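You operate a simulated robot arm through the tools that you are given. There is no shell and no other tool. Be economical: measure what you need, move in short steps, check, and stop when the job is done.

You are at the controls of a simulated two-armed robot. One attempt, no reset.

Task
Hold the pot on the top of the service bench steady with one hand and put the eye wash bottle in it with the other.

It is judged by the outcome, as a careful person would: the job done as asked, and still so three seconds after it is handed in. It fails if anything else is knocked over, pushed out of place, dropped, spilled or broken.

Robot
Two 7-joint arms with two-finger parallel grippers on one trunk, on a base that drives. Base frame: it is fixed to the floor where the robot stands at the start and does not move with it; the origin is under the middle of the robot, x ahead of it, y to its left, z up; the surface under the hand at the start is at about z = 600. Readings come in mm, rad, newtons and seconds.
The left shoulder is at the start at [110, 169, 1461], the right one opposite. With the tool pointing down near the work surface each hand reaches from about 100 to 580 mm from the robot's upright axis, wherever it stands, measured 20 degrees to its own side. Places, roughly: pot [2250, 750, 750]. Payload 1.57 kg a hand.
The tool frame of a hand sits at the grasp point between the pads (the TCP): z along the fingers, y along the line on which they close. The tips reach 30 mm beyond it. Largest opening 80 mm; finger width 17, thickness 12; the body of the gripper, 40 by 82 mm, starts 80 mm behind the TCP.
Orientation is told as [roll, pitch, yaw] about the base's x, y, z axes, in that order, counted from this pose: with the fingers straight down and closing along the base's y, the tool's x points along the base's -x, its y along +y and its z along -z.

Tools
- The arms move only by the tool play_rows. It takes "left_targets", "right_targets" or both (then of equal length, played together; a hand with none holds still); each is a list of rows, each a list of 2 entries, a list of its own where there are three numbers: the shift along the tool's x, y, z in mm, then the turn, a rotation vector about the tool's x, y, z in rad. In form: [[[x, y, z], [rx, ry, rz]], ...]. A call has 1 to 12 rows; each row is the pose to reach, as a shift and turn from the pose commanded when the call began, along the tool's axes at that moment. "left_hand" and "right_hand" are, for a hand that has rows, the gripper command, from -1 (fully open) to 1 (shut), values between in proportion, set as the call begins (left out, the last holds). Rows are played at 5 a second. More than 50 mm and 0.15 rad between two rows, or a gripper value outside its range, and nothing of the call is played. Where a pose cannot be reached the arm comes as near as it can. A force on the tool above 40 N (or 10 N above the force at the start of the call, whichever is more), or a blocked arm, ends the call early, and 0.2 s more pass. The fingers move at their own pace (about 72 mm/s each) and stop on an object; they squeeze with about 24 N. The grip force told is the motor's: it shows also when the fingers shut on nothing. Time passes only in rows, and 0.2 s behind the last, so rows that repeat a pose let the fingers close. It gives the time, the measured TCP pose, the force on the tool (base axes), the opening and the grip force at its end, in the units of the frame above (readings bear some noise), with the torque about the TCP (base axes, N m) and any sound that the robot's microphone picked up.
- Cameras (640 x 400 px; columns grow to the right, rows downward): "scene" is now at [144.8, 18.3, 1631.4]; the picture's right is [0.26, -0.96, 0.00], its down [-0.82, -0.23, -0.52] and it looks along [0.50, 0.14, -0.85] (base axes); focal length 260 px, centre (320, 200). "left" rides on the left gripper at [72, 7, -122] in its tool frame; the picture's right is [-0.09, 1.00, 0.00], its down [-0.84, -0.08, -0.54] and it looks along [-0.54, -0.05, 0.84] (tool axes); focal length 238 px, centre (320, 200). "right" rides on the right gripper at [72, -7, -122] in its tool frame; the picture's right is [0.09, 1.00, 0.00], its down [-0.84, 0.08, -0.54] and it looks along [-0.54, 0.05, 0.84] (tool axes); focal length 238 px, centre (320, 200).
- snapshot(camera): a new picture of that camera. No time passes.
- raise_lower(by): slides the trunk up (or, below 0, down) by that many mm; the arms and the scene camera ride with it, the base frame stays. It gives what a move gives, with no picture.
- base_move(legs): drives the robot by 1 to 6 legs, each [ahead, left, turn to the left] in mm, mm and rad, along the robot's own axes; the way and the turn of a leg run together, so that a leg with both is an arc; at most 1500 mm and 3.142 rad a leg. The arms and the cameras ride along, it lands a little off, and it stops where it bumps. It gives what a move gives.
- aim_head(pan, tilt): turns the head with the scene camera to pan (to the left, within 1.501 rad either way) and tilt (down, from -0.506 to 1.204), counted from straight ahead of the robot. It gives what a move gives.
- measure_at(camera, pixels): for up to 12 pixels [column, row] of the newest picture of that camera ("zoom" is the newest enlarged one), the place [x, y, z] in the base frame of the surface seen there, good to about 3 mm. No time passes.
- zoom(camera, box): a new picture of the part [left, top, right, bottom] of that camera's present view, enlarged. No time passes.
- job_done(): hands the job in; it is judged then, once.

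Go step by step. Measure first, check grasps and placings, and put right what went wrong. The budget is 80 turns and 58 pictures, counting those below and the enlarged ones. Unless the task says otherwise, let go and move clear before handing in, and close with one line.

The tools are called after "Call:" by a JSON object that holds its "name" and its "arguments". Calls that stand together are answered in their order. play_rows: Moves the arms, as the interface text tells. Its arguments: {"type":"object","properties":{"left_targets":{"type":"array","items":{"type":"array"}},"left_hand":{"type":"number"},"right_targets":{"type":"array","items":{"type":"array"}},"right_hand":{"type":"number"}},"required":[]} The other tools are called the same way: raise_lower (by) slides the trunk up or down; base_move (legs) drives the base; aim_head (pan, tilt) turns the head that bears the scene camera; snapshot (camera) takes a picture; measure_at (camera, pixels) gives the place of the surface under pixels of a picture; zoom (camera, box) takes an enlarged picture of a part of a camera's view; job_done () hands the job in.

At the start:

```text
clock: 0.0
left_tool_pos: [636.3, 316.8, 914.3]
left_tool_rot: [-0.001, -0.001, 0.0]
left_force: [0.3, -0.1, -0.6]
left_wrist_torque: [0.0, 0.0, 0.02]
left_gripper_width: 80.0
left_grasp_force: 0.1
right_tool_pos: [499.1, -127.8, 904.1]
right_tool_rot: [0.0, 0.001, -0.001]
right_force: [-0.6, -0.2, 0.5]
right_wrist_torque: [-0.02, 0.0, 0.01]
right_gripper_width: 79.7
right_grasp_force: 0.0
trunk travel left (down, up): [-775.0, 115.0]
robot x, y, heading: [4.3, -0.9, 0.002]
head pan, tilt: [0.267, 1.023]
```

scene: 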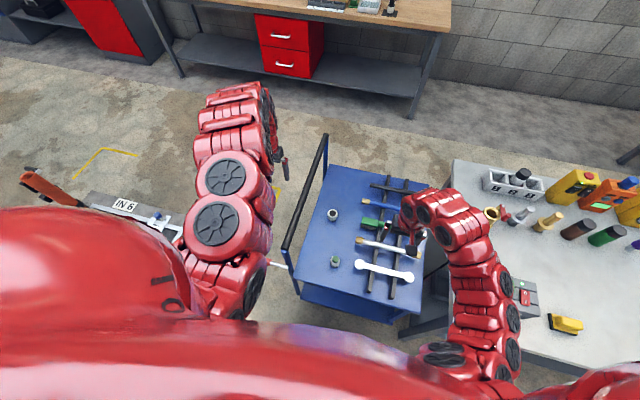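
right: 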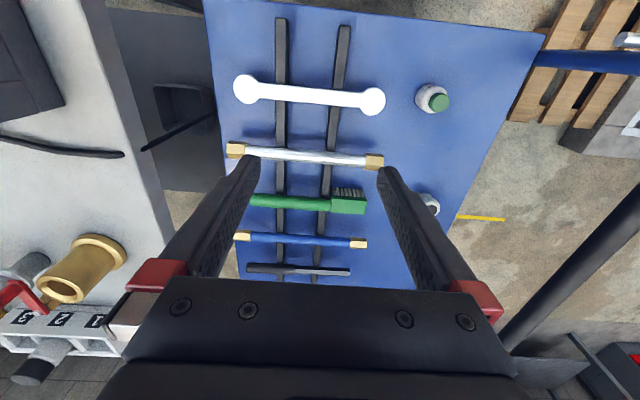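
left: 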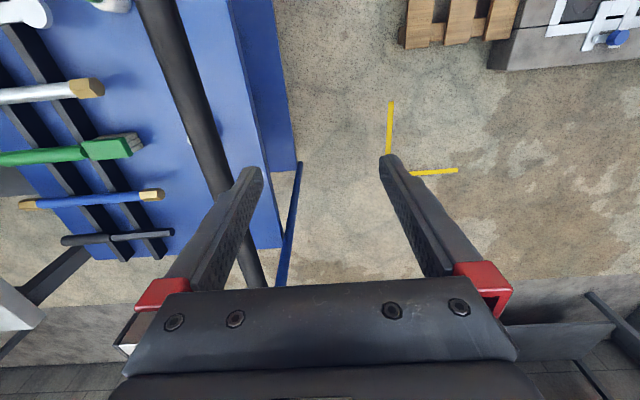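

The pictures show a blue trolley ahead, a grey table to the right and a wooden bench further on; neither the pot nor the bottle is visible yet. I'll tilt the head up to look.

Call:
{"name": "aim_head", "arguments": {"pan": 0.3, "tilt": 0.4}}

Call:
{"name": "snapshot", "arguments": {"camera": "scene"}}

```text
clock: 1.0
left_tool_pos: [636.1, 318.0, 915.2]
left_tool_rot: [0.001, 0.001, -0.001]
left_force: [0.2, -0.2, -0.2]
left_wrist_torque: [0.0, -0.01, 0.04]
left_gripper_width: 79.9
left_grasp_force: 0.1
right_tool_pos: [498.5, -128.0, 903.0]
right_tool_rot: [0.001, 0.001, -0.001]
right_force: [-0.3, 0.3, 0.3]
right_wrist_torque: [-0.02, 0.01, 0.0]
right_gripper_width: 80.4
right_grasp_force: 0.0
trunk travel left (down, up): [-775.0, 115.0]
robot x, y, heading: [3.7, -0.7, -0.0]
head pan, tilt: [0.3, 0.4]
```

```text
54 pictures are left
```

scene: 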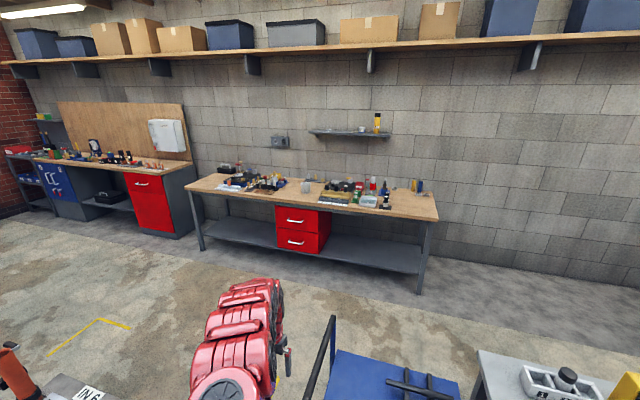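

Call:
{"name": "zoom", "arguments": {"camera": "scene", "box": [180, 100, 450, 270]}}

Call:
{"name": "measure_at", "arguments": {"camera": "scene", "pixels": [[306, 186], [222, 188], [435, 218], [186, 188], [305, 205], [420, 290], [376, 122], [203, 248], [290, 250], [361, 131]]}}

```text
2.35 times, centred on (315, 185) of scene
```

zoom: 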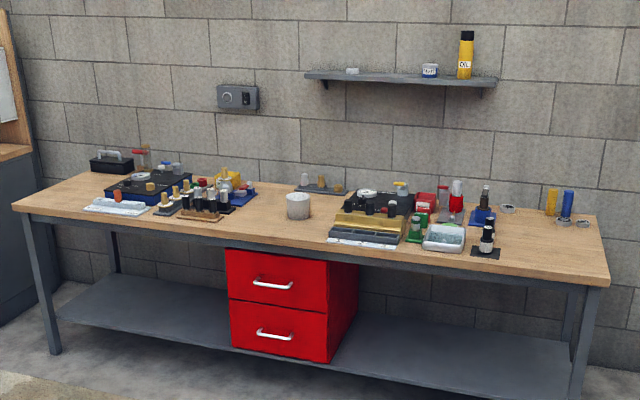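

```text
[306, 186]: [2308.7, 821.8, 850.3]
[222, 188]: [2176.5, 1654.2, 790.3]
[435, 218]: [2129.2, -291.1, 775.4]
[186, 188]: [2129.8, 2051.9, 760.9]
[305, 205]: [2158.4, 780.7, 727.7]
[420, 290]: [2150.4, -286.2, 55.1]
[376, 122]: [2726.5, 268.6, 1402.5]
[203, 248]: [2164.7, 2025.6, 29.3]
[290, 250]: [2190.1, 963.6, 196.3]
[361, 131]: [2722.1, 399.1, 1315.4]
```

The pot seems to be the grey cup at zoom (298,206), on the bench with its front edge near x=2140; the bottles can't be told apart from here. I need a free way past the trolley, so I'll map the floor.

Call:
{"name": "aim_head", "arguments": {"pan": 0.8, "tilt": 0.85}}

Call:
{"name": "snapshot", "arguments": {"camera": "scene"}}

```text
clock: 1.9
left_tool_pos: [637.2, 317.2, 915.4]
left_tool_rot: [-0.002, -0.002, 0.0]
left_force: [0.0, 0.7, 0.7]
left_wrist_torque: [-0.01, -0.03, 0.02]
left_gripper_width: 80.1
left_grasp_force: 0.0
right_tool_pos: [499.5, -127.5, 902.6]
right_tool_rot: [0.0, 0.001, 0.0]
right_force: [0.2, 0.2, -0.2]
right_wrist_torque: [-0.01, -0.03, 0.02]
right_gripper_width: 80.2
right_grasp_force: 0.1
trunk travel left (down, up): [-775.0, 115.0]
robot x, y, heading: [1.5, -0.9, 0.002]
head pan, tilt: [0.799, 0.85]
```

```text
52 pictures are left
```

scene: 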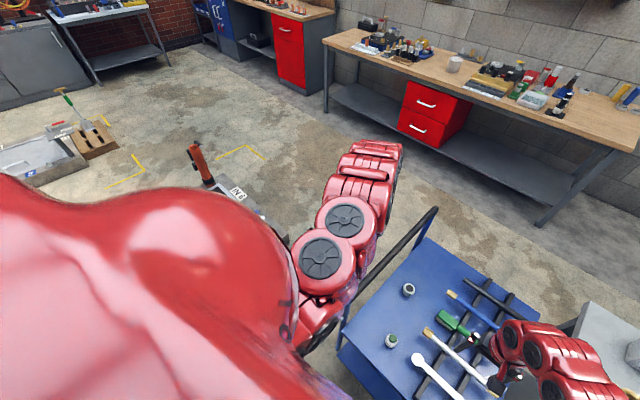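

The floor ahead-left looks open between the trolley handle and the "IN 6" item; I'll measure both.

Call:
{"name": "measure_at", "arguments": {"camera": "scene", "pixels": [[435, 210], [428, 240], [350, 330], [375, 385], [193, 148], [210, 183], [238, 190], [262, 212], [278, 232], [580, 320], [455, 64], [100, 150]]}}

Call:
{"name": "aim_head", "arguments": {"pan": 1.3, "tilt": 1.0}}

Call:
{"name": "snapshot", "arguments": {"camera": "scene"}}

```text
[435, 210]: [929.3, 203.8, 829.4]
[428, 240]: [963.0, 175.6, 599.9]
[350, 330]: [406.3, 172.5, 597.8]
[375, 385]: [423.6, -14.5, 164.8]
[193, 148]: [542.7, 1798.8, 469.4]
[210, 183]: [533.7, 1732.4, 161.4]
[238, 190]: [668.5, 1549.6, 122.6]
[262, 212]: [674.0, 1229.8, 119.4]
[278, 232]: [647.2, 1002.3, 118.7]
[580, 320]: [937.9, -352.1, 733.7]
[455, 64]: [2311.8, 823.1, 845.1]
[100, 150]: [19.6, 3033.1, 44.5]
```

```text
clock: 2.9
left_tool_pos: [636.2, 317.4, 915.0]
left_tool_rot: [-0.001, 0.001, 0.0]
left_force: [-0.4, -0.1, -0.6]
left_wrist_torque: [0.01, 0.0, 0.04]
left_gripper_width: 80.1
left_grasp_force: 0.1
right_tool_pos: [497.7, -127.4, 903.5]
right_tool_rot: [0.001, 0.0, 0.0]
right_force: [0.3, -0.6, -0.2]
right_wrist_torque: [-0.03, 0.0, 0.02]
right_gripper_width: 80.1
right_grasp_force: 0.1
trunk travel left (down, up): [-775.0, 115.0]
robot x, y, heading: [1.1, -0.9, -0.005]
head pan, tilt: [1.3, 1.0]
```

```text
51 pictures are left
```

scene: 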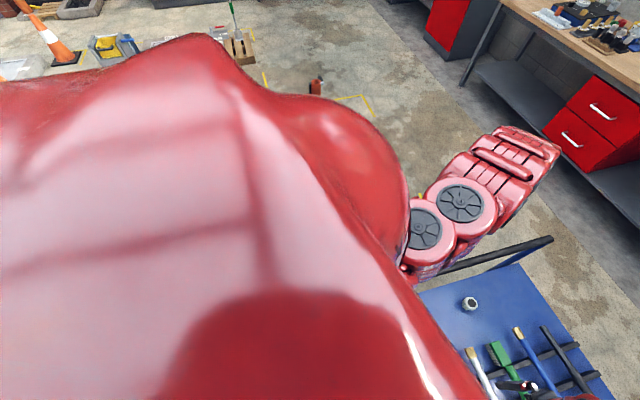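

The orange-handled "IN 6" pallet fills x up to ~670 to the left; I'll measure its near end from the left wrist picture.

Call:
{"name": "snapshot", "arguments": {"camera": "left"}}

Call:
{"name": "measure_at", "arguments": {"camera": "left", "pixels": [[405, 45], [510, 40], [490, 60], [630, 50], [270, 180], [235, 20], [410, 5], [400, 120], [240, 240]]}}

```text
50 pictures are left
```

left: 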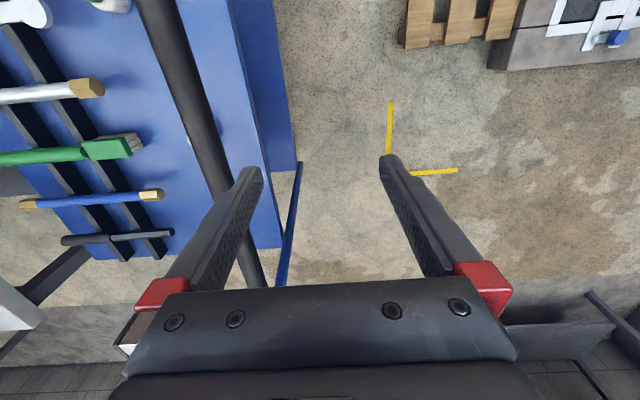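

```text
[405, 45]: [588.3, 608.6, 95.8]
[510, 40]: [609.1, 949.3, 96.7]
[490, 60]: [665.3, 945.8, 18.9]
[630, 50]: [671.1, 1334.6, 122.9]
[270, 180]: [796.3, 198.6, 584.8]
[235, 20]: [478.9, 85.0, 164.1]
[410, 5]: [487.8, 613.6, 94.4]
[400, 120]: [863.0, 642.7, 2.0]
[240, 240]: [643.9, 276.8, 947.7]
```

The gap between pallet (y≥608) and trolley (y≤~240) is ~370 mm, likely too narrow. I'll look right and behind before choosing a route.

Call:
{"name": "aim_head", "arguments": {"pan": -1.2, "tilt": 0.8}}

Call:
{"name": "snapshot", "arguments": {"camera": "scene"}}

Call:
{"name": "aim_head", "arguments": {"pan": 1.5, "tilt": 0.4}}

Call:
{"name": "snapshot", "arguments": {"camera": "scene"}}

```text
clock: 5.1
left_tool_pos: [636.7, 317.8, 915.8]
left_tool_rot: [0.002, -0.002, 0.002]
left_force: [0.4, 0.2, -0.3]
left_wrist_torque: [0.01, -0.02, 0.04]
left_gripper_width: 80.1
left_grasp_force: 0.1
right_tool_pos: [496.8, -128.3, 903.3]
right_tool_rot: [0.001, 0.002, 0.001]
right_force: [0.2, -0.3, 0.2]
right_wrist_torque: [0.02, 0.01, 0.04]
right_gripper_width: 80.1
right_grasp_force: 0.0
trunk travel left (down, up): [-775.0, 115.0]
robot x, y, heading: [1.7, 1.5, -0.004]
head pan, tilt: [-1.201, 0.799]
```

```text
49 pictures are left
```

scene: 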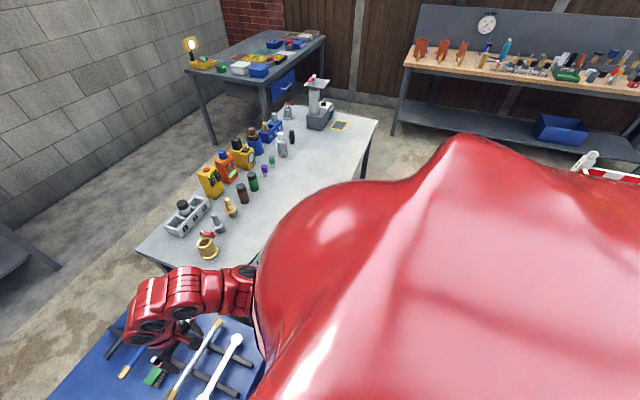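

```text
clock: 7.5
left_tool_pos: [637.0, 318.0, 913.8]
left_tool_rot: [-0.001, 0.0, 0.0]
left_force: [-0.4, 0.4, 0.8]
left_wrist_torque: [0.03, 0.0, -0.02]
left_gripper_width: 80.1
left_grasp_force: 0.0
right_tool_pos: [498.3, -127.0, 904.1]
right_tool_rot: [-0.002, -0.001, 0.001]
right_force: [0.2, -0.7, 0.0]
right_wrist_torque: [-0.03, -0.03, 0.01]
right_gripper_width: 79.9
right_grasp_force: 0.0
trunk travel left (down, up): [-775.0, 115.0]
robot x, y, heading: [2.2, -1.9, -0.001]
head pan, tilt: [1.499, 0.4]
```

```text
48 pictures are left
```

scene: 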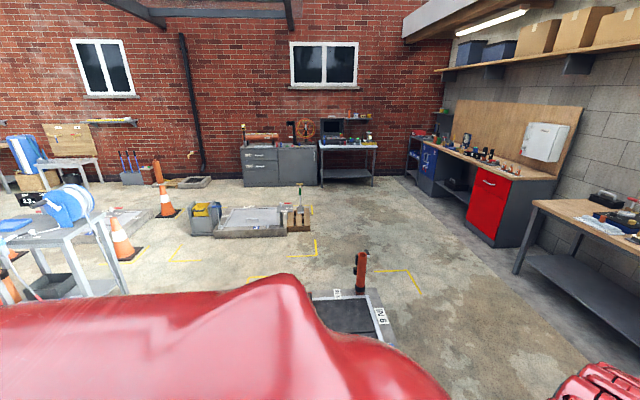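

The "IN 6" platform is low and between y≈600 and 1800; I'll measure its near (x-small) extent, and the things on the left, to see whether to pass behind it.

Call:
{"name": "measure_at", "arguments": {"camera": "scene", "pixels": [[315, 292], [318, 318], [360, 290], [395, 345], [122, 258], [212, 232], [288, 228], [308, 226], [125, 290], [240, 237], [345, 296], [250, 283]]}}

Call:
{"name": "raise_lower", "arguments": {"by": 100}}

```text
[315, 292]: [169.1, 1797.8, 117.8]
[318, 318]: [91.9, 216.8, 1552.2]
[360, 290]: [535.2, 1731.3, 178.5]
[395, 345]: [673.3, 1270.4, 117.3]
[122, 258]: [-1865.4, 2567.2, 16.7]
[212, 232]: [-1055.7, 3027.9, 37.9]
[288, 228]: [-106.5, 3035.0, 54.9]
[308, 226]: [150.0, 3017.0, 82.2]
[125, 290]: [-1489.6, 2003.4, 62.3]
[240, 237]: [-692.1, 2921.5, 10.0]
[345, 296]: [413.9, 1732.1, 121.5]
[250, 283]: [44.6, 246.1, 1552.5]
```

```text
clock: 8.9
left_tool_pos: [636.3, 316.9, 1014.2]
left_tool_rot: [0.0, 0.0, 0.0]
left_force: [0.2, 0.0, 0.1]
left_wrist_torque: [0.03, 0.02, 0.01]
left_gripper_width: 79.6
left_grasp_force: 0.0
right_tool_pos: [497.8, -127.8, 1004.7]
right_tool_rot: [0.0, 0.001, -0.001]
right_force: [0.8, 0.7, -0.1]
right_wrist_torque: [-0.02, 0.0, 0.01]
right_gripper_width: 80.1
right_grasp_force: 0.0
trunk travel left (down, up): [-875.0, 15.0]
robot x, y, heading: [0.2, 2.5, -0.002]
head pan, tilt: [1.499, 0.4]
```

The platform spans x≈170–672, y≈608–1800, with open floor behind it and beyond it. I'll turn left in place (arms now high) and check the floor.

Call:
{"name": "base_move", "arguments": {"legs": [[0, 0, 1.5]]}}

Call:
{"name": "aim_head", "arguments": {"pan": 0.6, "tilt": 0.75}}

Call:
{"name": "snapshot", "arguments": {"camera": "scene"}}

```text
clock: 13.0
left_tool_pos: [-279.9, 654.7, 1017.1]
left_tool_rot: [0.001, -0.001, 1.511]
left_force: [0.3, 0.1, 0.1]
left_wrist_torque: [-0.02, 0.02, 0.01]
left_gripper_width: 80.1
left_grasp_force: 0.0
right_tool_pos: [157.8, 489.5, 1003.4]
right_tool_rot: [0.0, 0.0, 1.509]
right_force: [0.7, -0.2, 0.7]
right_wrist_torque: [-0.01, -0.03, 0.03]
right_gripper_width: 79.9
right_grasp_force: 0.0
trunk travel left (down, up): [-875.0, 15.0]
robot x, y, heading: [4.7, -1.1, 1.511]
head pan, tilt: [1.499, 0.4]
```

```text
clock: 14.2
left_tool_pos: [-280.2, 654.9, 1014.8]
left_tool_rot: [0.001, 0.0, 1.51]
left_force: [-0.1, -0.8, -0.3]
left_wrist_torque: [-0.03, 0.01, 0.01]
left_gripper_width: 79.8
left_grasp_force: 0.0
right_tool_pos: [156.2, 489.6, 1003.1]
right_tool_rot: [0.001, 0.0, 1.51]
right_force: [-0.3, 0.5, 0.3]
right_wrist_torque: [-0.03, -0.02, 0.02]
right_gripper_width: 79.8
right_grasp_force: 0.1
trunk travel left (down, up): [-875.0, 15.0]
robot x, y, heading: [2.1, 1.0, 1.513]
head pan, tilt: [0.6, 0.75]
```

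```text
47 pictures are left
```

scene: 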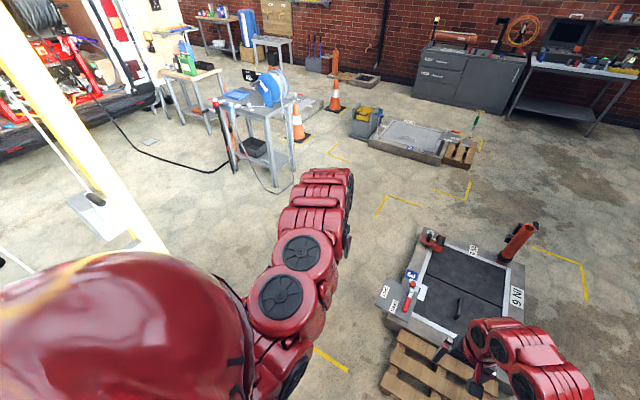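

The platform lies right ahead-right with an open lane to its left. I'll measure the lane's borders.

Call:
{"name": "measure_at", "arguments": {"camera": "scene", "pixels": [[380, 300], [383, 390], [400, 335], [417, 230], [290, 185], [272, 190], [445, 150], [370, 150], [522, 265], [235, 165], [535, 225], [405, 300]]}}

```text
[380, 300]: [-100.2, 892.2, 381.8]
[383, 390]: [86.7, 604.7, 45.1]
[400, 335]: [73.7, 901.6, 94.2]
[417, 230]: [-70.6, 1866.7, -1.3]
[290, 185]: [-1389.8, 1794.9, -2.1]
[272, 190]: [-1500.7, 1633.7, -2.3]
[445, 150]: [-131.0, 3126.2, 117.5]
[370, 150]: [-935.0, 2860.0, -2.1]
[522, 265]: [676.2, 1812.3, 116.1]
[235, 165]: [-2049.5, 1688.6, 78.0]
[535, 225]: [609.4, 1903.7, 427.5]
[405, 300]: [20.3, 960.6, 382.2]
```

The lane is clear between x≈-1390 and -100; I'll check the yellow post at (150,240) before side-stepping.

Call:
{"name": "measure_at", "arguments": {"camera": "scene", "pixels": [[150, 235], [100, 205], [60, 110], [130, 245], [20, 265], [95, 240], [330, 360]]}}

```text
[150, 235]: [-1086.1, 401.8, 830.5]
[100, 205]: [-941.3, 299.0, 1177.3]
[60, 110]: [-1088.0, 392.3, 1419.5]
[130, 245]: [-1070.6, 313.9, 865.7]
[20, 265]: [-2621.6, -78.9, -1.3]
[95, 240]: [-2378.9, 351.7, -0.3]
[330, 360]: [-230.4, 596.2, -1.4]
```

The yellow post reaches to x≈-940 at y≈300–400, so I'll weave: left 380, ahead 450, left 180, then on ahead to y≈2350 and turn to face the bench direction.

Call:
{"name": "base_move", "arguments": {"legs": [[0, 380, 0.058], [450, 0, 0], [0, 180, 0], [1450, 0, 0]]}}

Call:
{"name": "aim_head", "arguments": {"pan": -0.5, "tilt": 0.7}}

Call:
{"name": "snapshot", "arguments": {"camera": "scene"}}

```text
clock: 26.8
left_tool_pos: [-851.9, 2541.7, 1014.6]
left_tool_rot: [0.001, -0.001, 1.556]
left_force: [0.2, -0.8, 0.3]
left_wrist_torque: [-0.03, 0.02, 0.01]
left_gripper_width: 79.7
left_grasp_force: 0.0
right_tool_pos: [-409.6, 2396.0, 1003.9]
right_tool_rot: [-0.001, 0.001, 1.555]
right_force: [-0.1, -0.1, 0.0]
right_wrist_torque: [-0.05, -0.01, 0.01]
right_gripper_width: 80.1
right_grasp_force: 0.1
trunk travel left (down, up): [-875.0, 15.0]
robot x, y, heading: [-546.5, 1901.3, 1.551]
head pan, tilt: [0.6, 0.75]
```

```text
clock: 28.1
left_tool_pos: [-852.5, 2542.8, 1015.2]
left_tool_rot: [-0.001, 0.0, 1.554]
left_force: [1.2, -0.3, 0.6]
left_wrist_torque: [0.02, -0.02, -0.05]
left_gripper_width: 80.3
left_grasp_force: 0.0
right_tool_pos: [-409.2, 2397.1, 1003.5]
right_tool_rot: [0.0, 0.0, 1.556]
right_force: [0.5, -0.7, 0.5]
right_wrist_torque: [-0.01, -0.02, -0.05]
right_gripper_width: 79.8
right_grasp_force: 0.1
trunk travel left (down, up): [-875.0, 15.0]
robot x, y, heading: [-543.6, 1896.6, 1.55]
head pan, tilt: [-0.499, 0.7]
```

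```text
46 pictures are left
```

scene: 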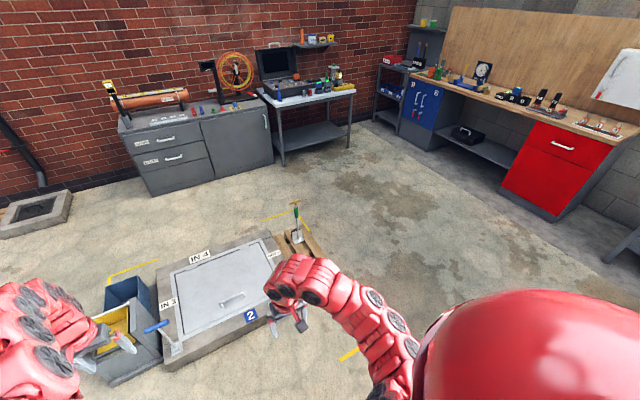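

All clear; on to y≈2370, turn to face +x, and drive ahead to x≈900.

Call:
{"name": "base_move", "arguments": {"legs": [[470, 0, 0], [0, 0, -1.55], [1450, 0, 0]]}}

Call:
{"name": "aim_head", "arguments": {"pan": -0.6, "tilt": 0.6}}

Call:
{"name": "snapshot", "arguments": {"camera": "scene"}}

```text
clock: 41.4
left_tool_pos: [1546.4, 2692.0, 1015.1]
left_tool_rot: [0.001, -0.001, 0.0]
left_force: [0.1, 0.2, -0.2]
left_wrist_torque: [0.04, 0.0, -0.02]
left_gripper_width: 80.0
left_grasp_force: 0.0
right_tool_pos: [1405.9, 2246.4, 1004.1]
right_tool_rot: [-0.001, -0.001, -0.001]
right_force: [0.7, 0.3, 0.4]
right_wrist_torque: [0.03, -0.01, 0.01]
right_gripper_width: 79.9
right_grasp_force: 0.0
trunk travel left (down, up): [-875.0, 15.0]
robot x, y, heading: [909.6, 2375.0, -0.003]
head pan, tilt: [-0.499, 0.7]
```

```text
clock: 42.1
left_tool_pos: [1546.3, 2692.2, 1014.7]
left_tool_rot: [-0.002, 0.0, 0.001]
left_force: [-0.4, -0.2, 0.3]
left_wrist_torque: [-0.02, -0.02, 0.01]
left_gripper_width: 79.7
left_grasp_force: 0.1
right_tool_pos: [1406.3, 2246.5, 1003.8]
right_tool_rot: [0.0, -0.001, -0.001]
right_force: [-0.3, 0.7, 0.8]
right_wrist_torque: [0.02, 0.01, -0.03]
right_gripper_width: 79.8
right_grasp_force: 0.1
trunk travel left (down, up): [-875.0, 15.0]
robot x, y, heading: [908.7, 2371.9, -0.001]
head pan, tilt: [-0.6, 0.6]
```

```text
45 pictures are left
```

scene: 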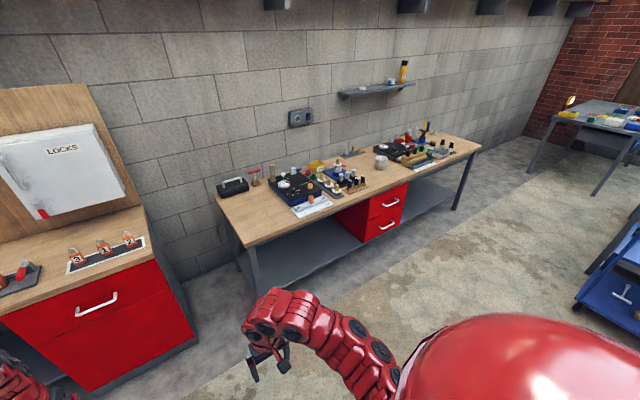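

The bench is ahead-right and the strip before it is free. I'll go to x≈1250, then sidestep right to y≈900.

Call:
{"name": "base_move", "arguments": {"legs": [[340, 0, 0], [0, -1480, 0]]}}

Call:
{"name": "aim_head", "arguments": {"pan": -0.1, "tilt": 0.6}}

Call:
{"name": "snapshot", "arguments": {"camera": "scene"}}

Call:
{"name": "zoom", "arguments": {"camera": "scene", "box": [180, 80, 480, 270]}}

```text
clock: 51.3
left_tool_pos: [1885.9, 1196.8, 1015.0]
left_tool_rot: [0.0, 0.0, -0.001]
left_force: [-0.2, -0.1, -0.3]
left_wrist_torque: [0.03, 0.02, 0.03]
left_gripper_width: 80.1
left_grasp_force: 0.0
right_tool_pos: [1747.0, 750.6, 1002.9]
right_tool_rot: [0.001, 0.0, -0.002]
right_force: [-0.2, 0.4, 0.2]
right_wrist_torque: [-0.01, 0.02, 0.01]
right_gripper_width: 80.1
right_grasp_force: 0.1
trunk travel left (down, up): [-875.0, 15.0]
robot x, y, heading: [1245.3, 880.8, 0.001]
head pan, tilt: [-0.6, 0.6]
```

```text
clock: 52.3
left_tool_pos: [1886.0, 1196.0, 1013.8]
left_tool_rot: [0.002, 0.001, 0.002]
left_force: [0.0, -0.2, 0.2]
left_wrist_torque: [0.01, 0.01, -0.04]
left_gripper_width: 79.9
left_grasp_force: 0.1
right_tool_pos: [1746.9, 750.8, 1003.9]
right_tool_rot: [0.001, -0.001, -0.001]
right_force: [-0.2, 0.9, -0.2]
right_wrist_torque: [-0.01, -0.03, 0.0]
right_gripper_width: 79.9
right_grasp_force: 0.0
trunk travel left (down, up): [-875.0, 15.0]
robot x, y, heading: [1246.9, 884.6, 0.002]
head pan, tilt: [-0.099, 0.6]
```

```text
44 pictures are left
```

scene: 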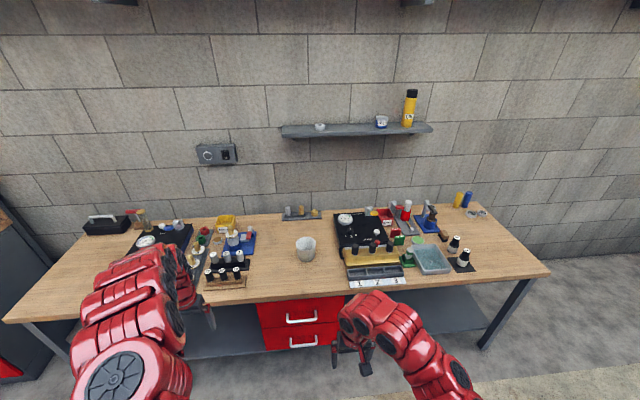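

```text
2.11 times, centred on (330, 175) of scene
```

zoom: 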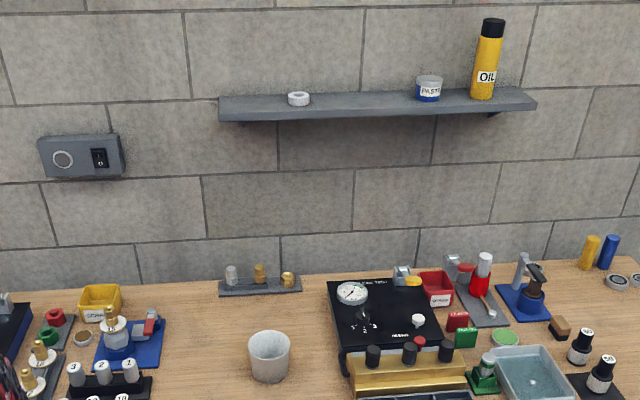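

The pot is at scene (306,248). The green-based thing at scene (407,257) may be the eye wash bottle; I'll enlarge both sides.

Call:
{"name": "zoom", "arguments": {"camera": "scene", "box": [330, 190, 500, 295]}}

Call:
{"name": "zoom", "arguments": {"camera": "scene", "box": [100, 190, 270, 295]}}

```text
3.76 times, centred on (415, 242) of scene
```

zoom: 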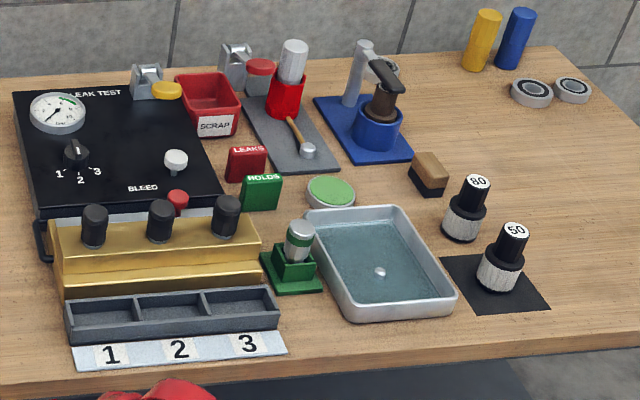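

```text
3.76 times, centred on (185, 242) of scene
```

zoom: 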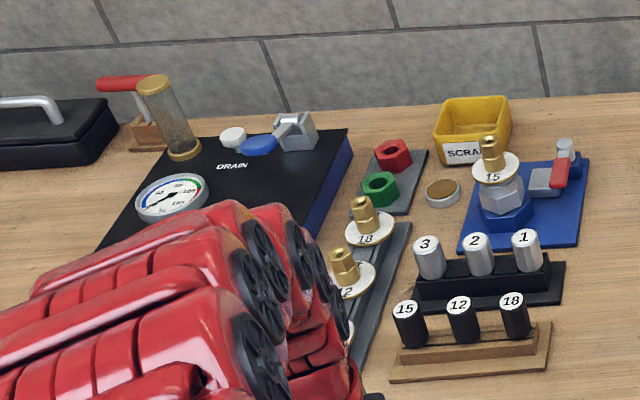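

Let me look more closely at the green- and red-held cylinders.

Call:
{"name": "zoom", "arguments": {"camera": "scene", "box": [385, 195, 445, 275]}}

Call:
{"name": "aim_head", "arguments": {"pan": -1.5, "tilt": 0.4}}

Call:
{"name": "snapshot", "arguments": {"camera": "scene"}}

```text
5.00 times, centred on (415, 235) of scene
```

zoom: 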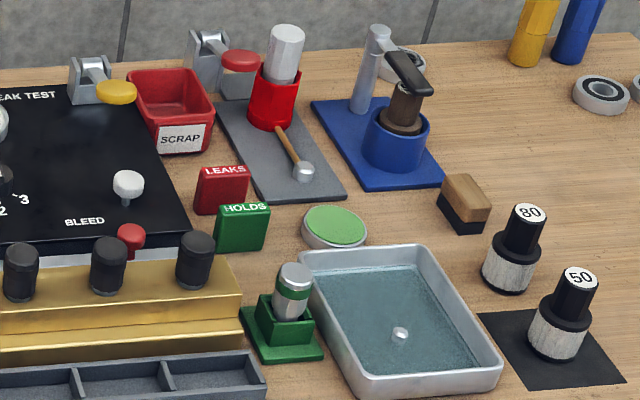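

```text
clock: 53.8
left_tool_pos: [1884.4, 1195.5, 1015.9]
left_tool_rot: [0.0, 0.001, -0.001]
left_force: [0.1, 0.3, -0.5]
left_wrist_torque: [0.03, 0.02, 0.01]
left_gripper_width: 79.9
left_grasp_force: 0.1
right_tool_pos: [1747.4, 750.8, 1003.1]
right_tool_rot: [0.002, 0.0, -0.002]
right_force: [0.3, -1.2, -0.5]
right_wrist_torque: [0.01, -0.02, -0.02]
right_gripper_width: 80.2
right_grasp_force: 0.1
trunk travel left (down, up): [-875.0, 15.0]
robot x, y, heading: [1247.7, 877.7, -0.001]
head pan, tilt: [-1.499, 0.4]
```

```text
39 pictures are left
```

scene: 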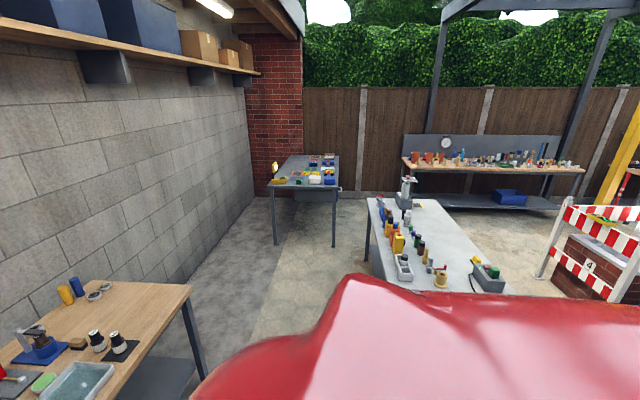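

The green cradle with a white/silver bottle with green band is a strong candidate, but I'll check the other tables' bottles too.

Call:
{"name": "zoom", "arguments": {"camera": "scene", "box": [260, 130, 520, 300]}}

Call:
{"name": "zoom", "arguments": {"camera": "scene", "box": [400, 140, 590, 210]}}

```text
2.35 times, centred on (390, 215) of scene
```

zoom: 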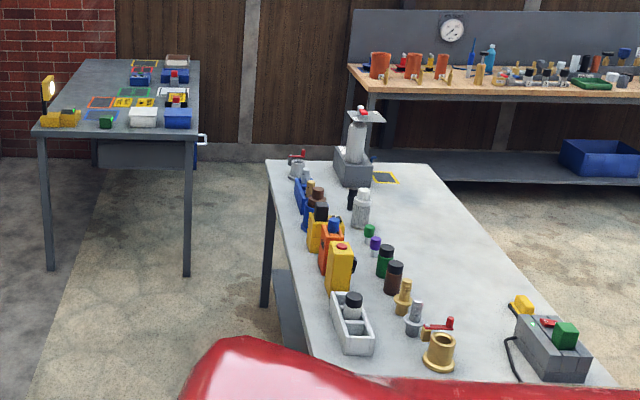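

```text
3.37 times, centred on (495, 175) of scene
```

zoom: 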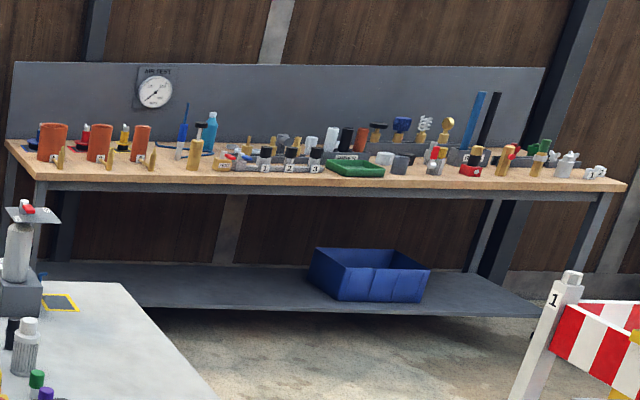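

Nothing elsewhere looks like an eye wash bottle; I'll aim back and measure the bench items.

Call:
{"name": "aim_head", "arguments": {"pan": -0.1, "tilt": 0.6}}

Call:
{"name": "snapshot", "arguments": {"camera": "scene"}}

Call:
{"name": "measure_at", "arguments": {"camera": "scene", "pixels": [[407, 251], [400, 264], [306, 240], [306, 258], [405, 204], [427, 203], [435, 250], [375, 245], [320, 290], [227, 200], [350, 225], [545, 275]]}}

```text
clock: 55.3
left_tool_pos: [1886.5, 1195.7, 1013.9]
left_tool_rot: [0.001, 0.001, 0.001]
left_force: [0.0, 0.1, -0.1]
left_wrist_torque: [-0.01, 0.03, 0.03]
left_gripper_width: 80.1
left_grasp_force: 0.0
right_tool_pos: [1747.1, 752.3, 1003.7]
right_tool_rot: [0.0, 0.0, 0.0]
right_force: [-0.3, -0.5, 0.5]
right_wrist_torque: [0.0, 0.02, -0.02]
right_gripper_width: 79.9
right_grasp_force: 0.0
trunk travel left (down, up): [-875.0, 15.0]
robot x, y, heading: [1250.1, 876.7, -0.003]
head pan, tilt: [-0.099, 0.6]
```

```text
36 pictures are left
```

scene: 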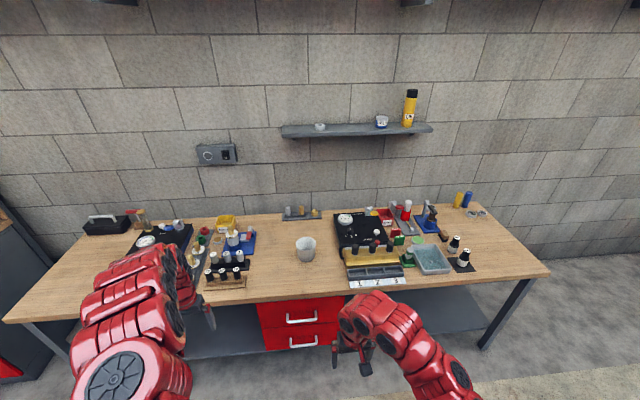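

```text
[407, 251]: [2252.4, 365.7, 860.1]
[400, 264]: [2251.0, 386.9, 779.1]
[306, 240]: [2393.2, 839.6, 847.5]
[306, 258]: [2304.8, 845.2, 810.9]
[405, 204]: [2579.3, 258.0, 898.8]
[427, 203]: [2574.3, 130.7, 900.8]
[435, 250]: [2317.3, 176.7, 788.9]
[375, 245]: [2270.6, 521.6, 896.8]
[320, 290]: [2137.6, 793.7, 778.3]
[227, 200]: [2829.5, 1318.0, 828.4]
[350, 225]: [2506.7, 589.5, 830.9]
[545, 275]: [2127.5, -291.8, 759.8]
```

All bench items stay below z≈905, under the fingertips at ~975. I'll drive ahead 430, then right 290.

Call:
{"name": "base_move", "arguments": {"legs": [[430, 0, 0], [0, -290, 0]]}}

Call:
{"name": "aim_head", "arguments": {"pan": -0.1, "tilt": 1.1}}

Call:
{"name": "snapshot", "arguments": {"camera": "scene"}}

```text
clock: 59.6
left_tool_pos: [2321.5, 904.1, 1014.6]
left_tool_rot: [-0.001, 0.0, 0.0]
left_force: [0.1, 0.8, 0.0]
left_wrist_torque: [0.02, -0.02, -0.01]
left_gripper_width: 80.0
left_grasp_force: 0.0
right_tool_pos: [2182.0, 458.4, 1003.7]
right_tool_rot: [-0.004, -0.001, 0.0]
right_force: [0.2, 0.3, -0.3]
right_wrist_torque: [0.0, 0.0, 0.02]
right_gripper_width: 80.1
right_grasp_force: 0.0
trunk travel left (down, up): [-875.0, 15.0]
robot x, y, heading: [1684.3, 585.2, 0.002]
head pan, tilt: [-0.099, 0.6]
```

```text
clock: 60.5
left_tool_pos: [2321.8, 903.5, 1014.1]
left_tool_rot: [0.001, 0.0, 0.0]
left_force: [-1.0, 0.1, 0.8]
left_wrist_torque: [-0.03, 0.02, 0.01]
left_gripper_width: 80.4
left_grasp_force: 0.0
right_tool_pos: [2182.1, 458.4, 1004.5]
right_tool_rot: [0.0, 0.0, 0.0]
right_force: [0.5, -0.4, -0.2]
right_wrist_torque: [-0.02, 0.0, -0.02]
right_gripper_width: 80.0
right_grasp_force: 0.0
trunk travel left (down, up): [-875.0, 15.0]
robot x, y, heading: [1684.6, 585.2, -0.003]
head pan, tilt: [-0.099, 1.1]
```

```text
35 pictures are left
```

scene: 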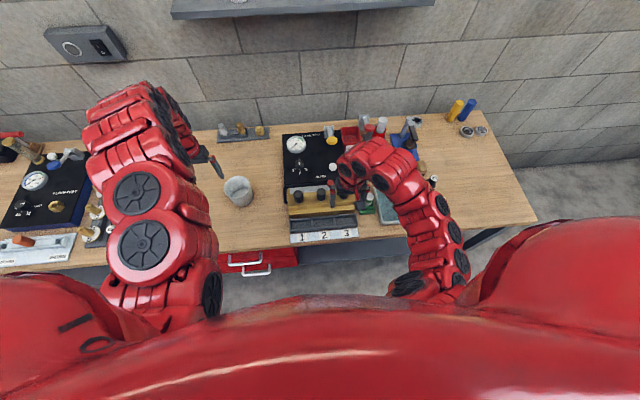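

Pot at (238,190) and the bottle cradle near (367,203) are both in front of the robot now. I'll look with both wrist cameras.

Call:
{"name": "snapshot", "arguments": {"camera": "right"}}

Call:
{"name": "snapshot", "arguments": {"camera": "left"}}

```text
34 pictures are left
```

right: 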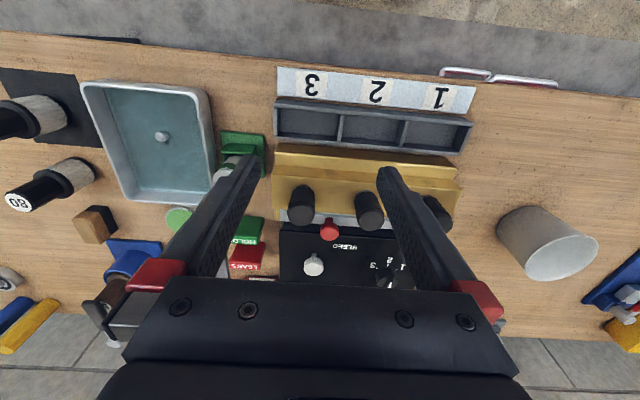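

```text
33 pictures are left
```

left: 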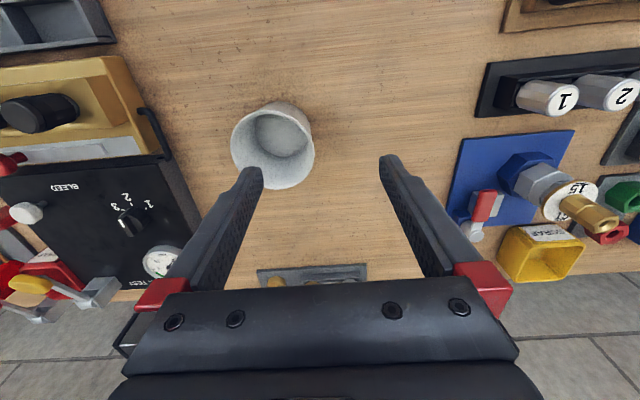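

The pot opens upward at left (272,145). I'll shift the right hand 92 mm to -y to see the green cradle's bottle between the fingers.

Call:
{"name": "play_rows", "arguments": {"right_targets": [[[0, -46, 0], [0, 0, 0]], [[0, -92, 0], [0, 0, 0]], [[0, -92, 0], [0, 0, 0]]]}}

Call:
{"name": "zoom", "arguments": {"camera": "right", "box": [210, 60, 450, 210]}}

Call:
{"name": "measure_at", "arguments": {"camera": "left", "pixels": [[234, 148], [310, 150], [275, 103], [290, 188], [275, 140], [275, 98], [255, 115]]}}

```text
clock: 61.3
left_tool_pos: [2321.7, 903.7, 1014.4]
left_tool_rot: [0.0, 0.0, 0.001]
left_force: [-0.5, -0.2, 0.9]
left_wrist_torque: [0.0, 0.0, 0.0]
left_gripper_width: 80.0
left_grasp_force: 0.0
right_tool_pos: [2182.1, 368.4, 1003.6]
right_tool_rot: [0.0, 0.0, 0.0]
right_force: [-0.3, 0.3, 0.7]
right_wrist_torque: [0.01, 0.01, -0.01]
right_gripper_width: 79.7
right_grasp_force: 0.1
trunk travel left (down, up): [-875.0, 15.0]
robot x, y, heading: [1685.0, 586.9, -0.0]
head pan, tilt: [-0.099, 1.1]
```

```text
2.67 times, centred on (330, 135) of right
```

zoom: 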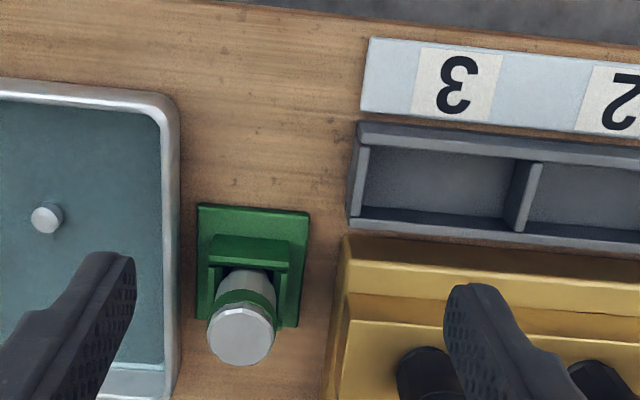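

```text
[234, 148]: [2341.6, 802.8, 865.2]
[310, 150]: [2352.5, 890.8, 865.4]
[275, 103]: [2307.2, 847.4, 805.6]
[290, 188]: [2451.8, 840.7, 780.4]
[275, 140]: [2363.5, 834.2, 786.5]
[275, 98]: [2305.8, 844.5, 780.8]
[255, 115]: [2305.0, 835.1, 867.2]
```

The bottle with the green band stands in the green cradle at zoom (242,320); the pot rim is ~88 mm wide at z≈866. I'll measure bottle and surroundings.

Call:
{"name": "measure_at", "arguments": {"camera": "zoom", "pixels": [[240, 335], [210, 335], [272, 335], [240, 362], [240, 298], [245, 275], [225, 245], [200, 210], [295, 320], [175, 300], [350, 300], [400, 390]]}}

Call:
{"name": "zoom", "arguments": {"camera": "left", "box": [200, 70, 360, 200]}}

```text
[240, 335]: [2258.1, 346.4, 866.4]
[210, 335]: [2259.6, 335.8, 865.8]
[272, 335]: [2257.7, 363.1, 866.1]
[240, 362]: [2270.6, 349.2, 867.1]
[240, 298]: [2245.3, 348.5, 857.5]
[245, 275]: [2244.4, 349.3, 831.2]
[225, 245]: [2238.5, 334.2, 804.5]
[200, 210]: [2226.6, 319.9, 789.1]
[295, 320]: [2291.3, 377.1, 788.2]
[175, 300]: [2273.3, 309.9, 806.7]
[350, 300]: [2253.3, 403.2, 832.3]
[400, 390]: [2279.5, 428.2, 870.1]
```

```text
3.08 times, centred on (280, 135) of left
```

zoom: 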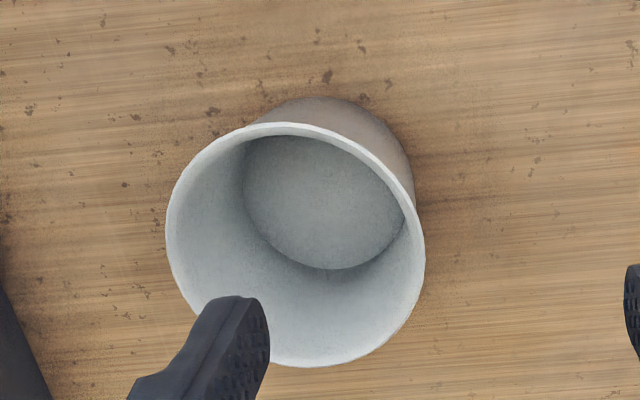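

Bottle centre ≈(2258,349), top z≈866, ~28 mm wide. Now the pot's rim and inside.

Call:
{"name": "measure_at", "arguments": {"camera": "zoom", "pixels": [[171, 225], [421, 255], [295, 127], [310, 363], [255, 200], [395, 200], [320, 140], [325, 265], [413, 170], [330, 100], [415, 205], [422, 235]]}}

```text
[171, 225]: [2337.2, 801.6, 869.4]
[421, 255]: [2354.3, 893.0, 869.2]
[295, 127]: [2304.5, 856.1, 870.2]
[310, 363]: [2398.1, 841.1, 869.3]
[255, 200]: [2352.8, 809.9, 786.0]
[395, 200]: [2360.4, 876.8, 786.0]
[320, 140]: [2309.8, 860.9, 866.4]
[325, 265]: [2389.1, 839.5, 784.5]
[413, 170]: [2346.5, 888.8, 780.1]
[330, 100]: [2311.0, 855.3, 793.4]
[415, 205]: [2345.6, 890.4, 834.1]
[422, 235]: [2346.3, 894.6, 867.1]
```

Pot rim: centre ≈(2351,848), outer radius ≈47, wall ≈5 mm with slight taper, floor z≈785. Plan: left hand pinches the +y wall at y≈891, right hand (yawed 90°, closing along x) takes the bottle. First I lift and align both hands, to then lower the trunk for reach.

Call:
{"name": "play_rows", "arguments": {"left_targets": [[[-3, -1, -14], [0, 0, 0]], [[-6, -2, -28], [0.01, 0, 0]], [[-9, -3, -42], [0.02, 0, 0]], [[-12, -4, -56], [0.03, 0, 0]], [[-15, -5, -70], [0.04, 0, 0]], [[-18, -6, -84], [0.05, 0, 0]], [[-21, -8, -98], [0.06, 0, 0]], [[-24, -9, -112], [0.07, 0, 0]], [[-26, -10, -126], [0.08, 0, 0]], [[-28, -11, -138], [0.085, 0, 0]], [[-29, -12, -150], [0.085, 0, 0]], [[-29, -12, -150], [0.085, 0, 0]]], "right_targets": [[[-7, -2, -14], [0, 0, -0.143]], [[-14, -4, -28], [0, 0, -0.286]], [[-21, -6, -42], [0, 0, -0.429]], [[-28, -8, -56], [0, 0, -0.572]], [[-35, -10, -70], [0, 0, -0.715]], [[-42, -12, -84], [0, 0, -0.858]], [[-49, -13, -98], [0, 0, -1.0]], [[-56, -15, -112], [0, 0, -1.143]], [[-63, -17, -126], [0, 0, -1.286]], [[-70, -18, -138], [0, 0, -1.429]], [[-76, -19, -150], [0, 0, -1.57]], [[-76, -19, -150], [0, 0, -1.57]]], "left_hand": -0.1, "right_hand": -0.4}}

```text
clock: 63.9
left_tool_pos: [2350.2, 891.5, 1165.1]
left_tool_rot: [-0.085, -0.002, 0.001]
left_force: [0.6, -0.3, -0.4]
left_wrist_torque: [0.01, -0.02, -0.01]
left_gripper_width: 44.0
left_grasp_force: 0.1
right_tool_pos: [2199.3, 522.8, 1069.9]
right_tool_rot: [-0.016, -0.019, 1.535]
right_force: [0.6, 0.8, 0.0]
right_wrist_torque: [-0.01, 0.02, 0.0]
right_gripper_width: 56.0
right_grasp_force: 0.1
right hand out of reach, approached as far as the arm can: row 5, 6, 7, 8, 9, 10, 11, 12
trunk travel left (down, up): [-875.0, 15.0]
robot x, y, heading: [1686.0, 582.8, -0.001]
head pan, tilt: [-0.099, 1.1]
```

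The left hand is aligned; the right hand could not reach its pose and stopped at (2199,523,1070). I'll lower the trunk by 120 and retry it.

Call:
{"name": "raise_lower", "arguments": {"by": -110}}

Call:
{"name": "play_rows", "arguments": {"right_targets": [[[0, 0, -15], [0, 0, 0]], [[0, 0, -30], [0, 0, 0]], [[35, 0, -40], [0, 0, 0]], [[70, -10, -50], [0, 0, 0]], [[105, -20, -60], [0, 0, 0]], [[140, -35, -60], [0, 0, 0]], [[170, -59, -60], [0, 0, 0]], [[170, -59, -60], [0, 0, 0]]]}}

```text
clock: 65.3
left_tool_pos: [2350.0, 893.1, 1054.6]
left_tool_rot: [-0.084, -0.003, 0.0]
left_force: [0.3, 0.0, 0.8]
left_wrist_torque: [-0.01, 0.01, 0.02]
left_gripper_width: 44.0
left_grasp_force: 0.0
right_tool_pos: [2199.9, 522.3, 960.5]
right_tool_rot: [-0.016, -0.018, 1.535]
right_force: [0.1, 0.7, -0.1]
right_wrist_torque: [-0.01, -0.01, -0.01]
right_gripper_width: 56.2
right_grasp_force: 0.0
trunk travel left (down, up): [-765.0, 125.0]
robot x, y, heading: [1684.5, 582.1, -0.001]
head pan, tilt: [-0.099, 1.1]
```

```text
clock: 67.1
left_tool_pos: [2349.4, 891.8, 1055.1]
left_tool_rot: [-0.084, 0.0, 0.001]
left_force: [0.5, 0.6, 0.0]
left_wrist_torque: [0.03, 0.01, 0.0]
left_gripper_width: 43.8
left_grasp_force: 0.0
right_tool_pos: [2202.6, 510.9, 961.2]
right_tool_rot: [-0.018, -0.02, 1.535]
right_force: [0.7, -1.3, 0.6]
right_wrist_torque: [0.02, 0.01, 0.0]
right_gripper_width: 56.2
right_grasp_force: 0.1
right hand out of reach, approached as far as the arm can: row 1, 2, 3, 4, 5, 6, 7, 8
trunk travel left (down, up): [-765.0, 125.0]
robot x, y, heading: [1683.3, 587.6, 0.002]
head pan, tilt: [-0.099, 1.1]
```

Yaw +90 is out of the right arm's reach. New idea: right hand at yaw 0 but pitched forward ~0.7 (fingers pointing forward-down, body staying toward the robot), which leaves room for the left hand at the pot. First undo the yaw.

Call:
{"name": "play_rows", "arguments": {"right_targets": [[[6, 2, -4], [0, 0, 0.14]], [[12, 4, -8], [0, 0, 0.28]], [[18, 6, -12], [0, 0, 0.42]], [[24, 8, -16], [0, 0, 0.56]], [[30, 10, -20], [0, 0, 0.7]], [[36, 12, -24], [0, 0, 0.84]], [[42, 14, -28], [0, 0, 0.98]], [[48, 16, -32], [0, 0, 1.12]], [[54, 18, -36], [0, 0, 1.26]], [[62, 20, -40], [0, 0, 1.4]], [[70, 20, -40], [0, 0, 1.54]], [[70, 20, -40], [0, 0, 1.54]]]}}

```text
clock: 69.7
left_tool_pos: [2349.7, 891.8, 1054.0]
left_tool_rot: [-0.083, -0.001, 0.0]
left_force: [0.0, 0.0, 0.3]
left_wrist_torque: [0.03, 0.0, 0.01]
left_gripper_width: 43.9
left_grasp_force: 0.0
right_tool_pos: [2154.1, 489.7, 976.6]
right_tool_rot: [0.038, -0.033, -0.009]
right_force: [-0.5, 0.2, 0.2]
right_wrist_torque: [0.01, 0.02, 0.02]
right_gripper_width: 56.1
right_grasp_force: 0.2
right hand out of reach, approached as far as the arm can: row 1, 2, 3, 4, 5, 6, 7, 8, 9, 10, 11, 12
trunk travel left (down, up): [-765.0, 125.0]
robot x, y, heading: [1682.6, 585.9, -0.003]
head pan, tilt: [-0.099, 1.1]
```

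The arm seems to be near a joint limit. I'll move it to the pose it started from (relative to the robot) with a small turn correction.

Call:
{"name": "play_rows", "arguments": {"right_targets": [[[10, -10, -5], [0.01, 0.0, 0]], [[20, -20, -10], [0.03, -0.02, 0]], [[10, -30, -10], [0.038, -0.033, 0]], [[-10, -45, -10], [0.038, -0.033, 0]], [[-28, -60, -10], [0.038, -0.033, 0]], [[-28, -60, -10], [0.038, -0.033, 0]]]}}

Call:
{"name": "snapshot", "arguments": {"camera": "scene"}}

```text
clock: 71.1
left_tool_pos: [2351.0, 892.2, 1055.0]
left_tool_rot: [-0.087, -0.001, 0.0]
left_force: [-0.5, 0.0, 0.0]
left_wrist_torque: [-0.04, 0.0, 0.01]
left_gripper_width: 43.9
left_grasp_force: 0.1
right_tool_pos: [2157.5, 454.0, 968.7]
right_tool_rot: [-0.001, -0.046, 0.002]
right_force: [0.4, 0.7, -0.7]
right_wrist_torque: [-0.04, -0.01, 0.01]
right_gripper_width: 56.0
right_grasp_force: 0.1
right hand out of reach, approached as far as the arm can: row 1, 2, 3, 4, 5, 6
trunk travel left (down, up): [-765.0, 125.0]
robot x, y, heading: [1679.8, 585.4, -0.001]
head pan, tilt: [-0.099, 1.1]
```

```text
30 pictures are left
```

scene: 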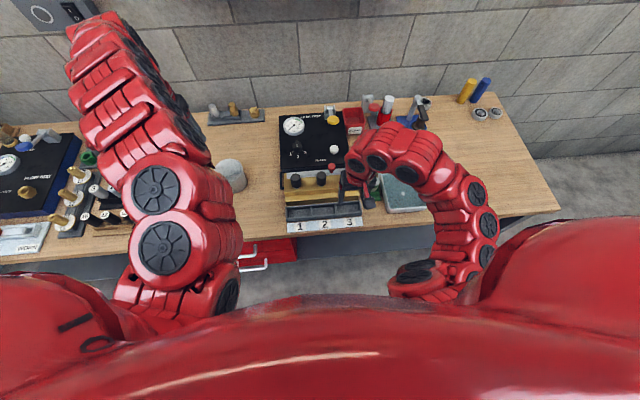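

The right arm is likely limited by the wrist bend; pitching forward should relieve it. I'll pitch by -0.65 while moving toward y≈350.

Call:
{"name": "play_rows", "arguments": {"right_targets": [[[10, -15, -5], [0, -0.1, 0]], [[10, -30, -10], [0, -0.2, 0]], [[10, -45, -15], [0, -0.3, 0]], [[5, -60, -20], [0, -0.4, 0]], [[0, -80, -25], [0, -0.5, 0]], [[-10, -95, -30], [0, -0.6, 0]], [[-20, -105, -30], [0, -0.65, 0]], [[-20, -105, -30], [0, -0.65, 0]]]}}

```text
clock: 72.9
left_tool_pos: [2351.0, 892.4, 1053.8]
left_tool_rot: [-0.085, 0.0, 0.0]
left_force: [0.6, 0.3, 0.1]
left_wrist_torque: [0.07, 0.03, -0.01]
left_gripper_width: 44.2
left_grasp_force: 0.0
right_tool_pos: [2230.9, 320.3, 1001.9]
right_tool_rot: [-0.029, -0.64, 0.011]
right_force: [0.0, 0.3, -0.5]
right_wrist_torque: [0.02, -0.01, -0.01]
right_gripper_width: 56.2
right_grasp_force: 0.1
right hand out of reach, approached as far as the arm can: row 2, 3, 4, 5, 6, 7, 8
trunk travel left (down, up): [-765.0, 125.0]
robot x, y, heading: [1678.7, 583.5, 0.0]
head pan, tilt: [-0.099, 1.1]
```

The right hand now sits at (2231,320,1002), pitch -0.64. I'll nudge it to the bottle's x,y and see whether the arm answers.

Call:
{"name": "play_rows", "arguments": {"right_targets": [[[-7, 10, 5], [0, 0, 0]], [[-14, 20, 10], [0, 0, 0]], [[-21, 29, 16], [0.0, 0, 0]], [[-21, 29, 16], [0.0, 0, 0]]]}}

```text
clock: 73.9
left_tool_pos: [2350.4, 891.9, 1054.7]
left_tool_rot: [-0.082, 0.002, -0.002]
left_force: [0.2, -0.4, -0.3]
left_wrist_torque: [0.03, -0.02, 0.0]
left_gripper_width: 44.1
left_grasp_force: 0.0
right_tool_pos: [2256.1, 348.1, 1001.5]
right_tool_rot: [-0.026, -0.639, 0.009]
right_force: [0.5, 0.0, -0.2]
right_wrist_torque: [-0.01, 0.02, -0.03]
right_gripper_width: 56.1
right_grasp_force: 0.1
trunk travel left (down, up): [-765.0, 125.0]
robot x, y, heading: [1686.0, 587.1, -0.003]
head pan, tilt: [-0.099, 1.1]
```

Right hand is now at (2256,348). Lowering the trunk 100 to bring both hands near, then I'll look.

Call:
{"name": "raise_lower", "arguments": {"by": -95}}

Call:
{"name": "snapshot", "arguments": {"camera": "right"}}

Call:
{"name": "snapshot", "arguments": {"camera": "left"}}

```text
clock: 75.2
left_tool_pos: [2349.6, 892.6, 959.3]
left_tool_rot: [-0.083, -0.003, 0.001]
left_force: [-0.6, 0.1, 0.4]
left_wrist_torque: [0.01, 0.0, 0.0]
left_gripper_width: 43.9
left_grasp_force: 0.0
right_tool_pos: [2255.5, 348.7, 907.2]
right_tool_rot: [-0.027, -0.639, 0.01]
right_force: [-0.4, 0.0, -0.6]
right_wrist_torque: [-0.02, 0.0, 0.0]
right_gripper_width: 55.8
right_grasp_force: 0.1
trunk travel left (down, up): [-670.0, 220.0]
robot x, y, heading: [1685.0, 586.0, 0.004]
head pan, tilt: [-0.099, 1.1]
```

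```text
29 pictures are left
```

right: 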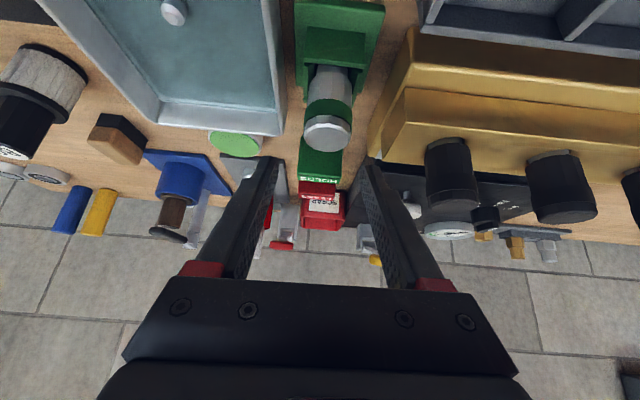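

```text
28 pictures are left
```

left: 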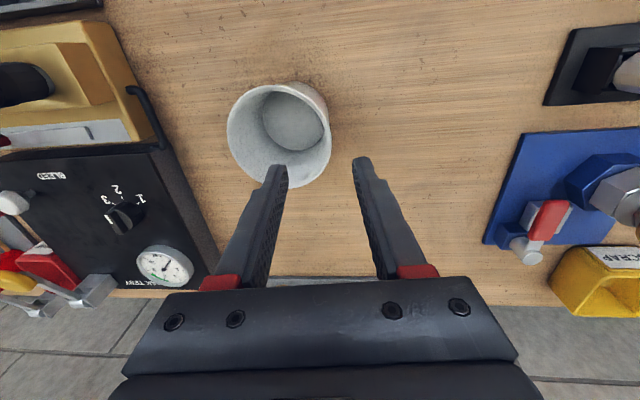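

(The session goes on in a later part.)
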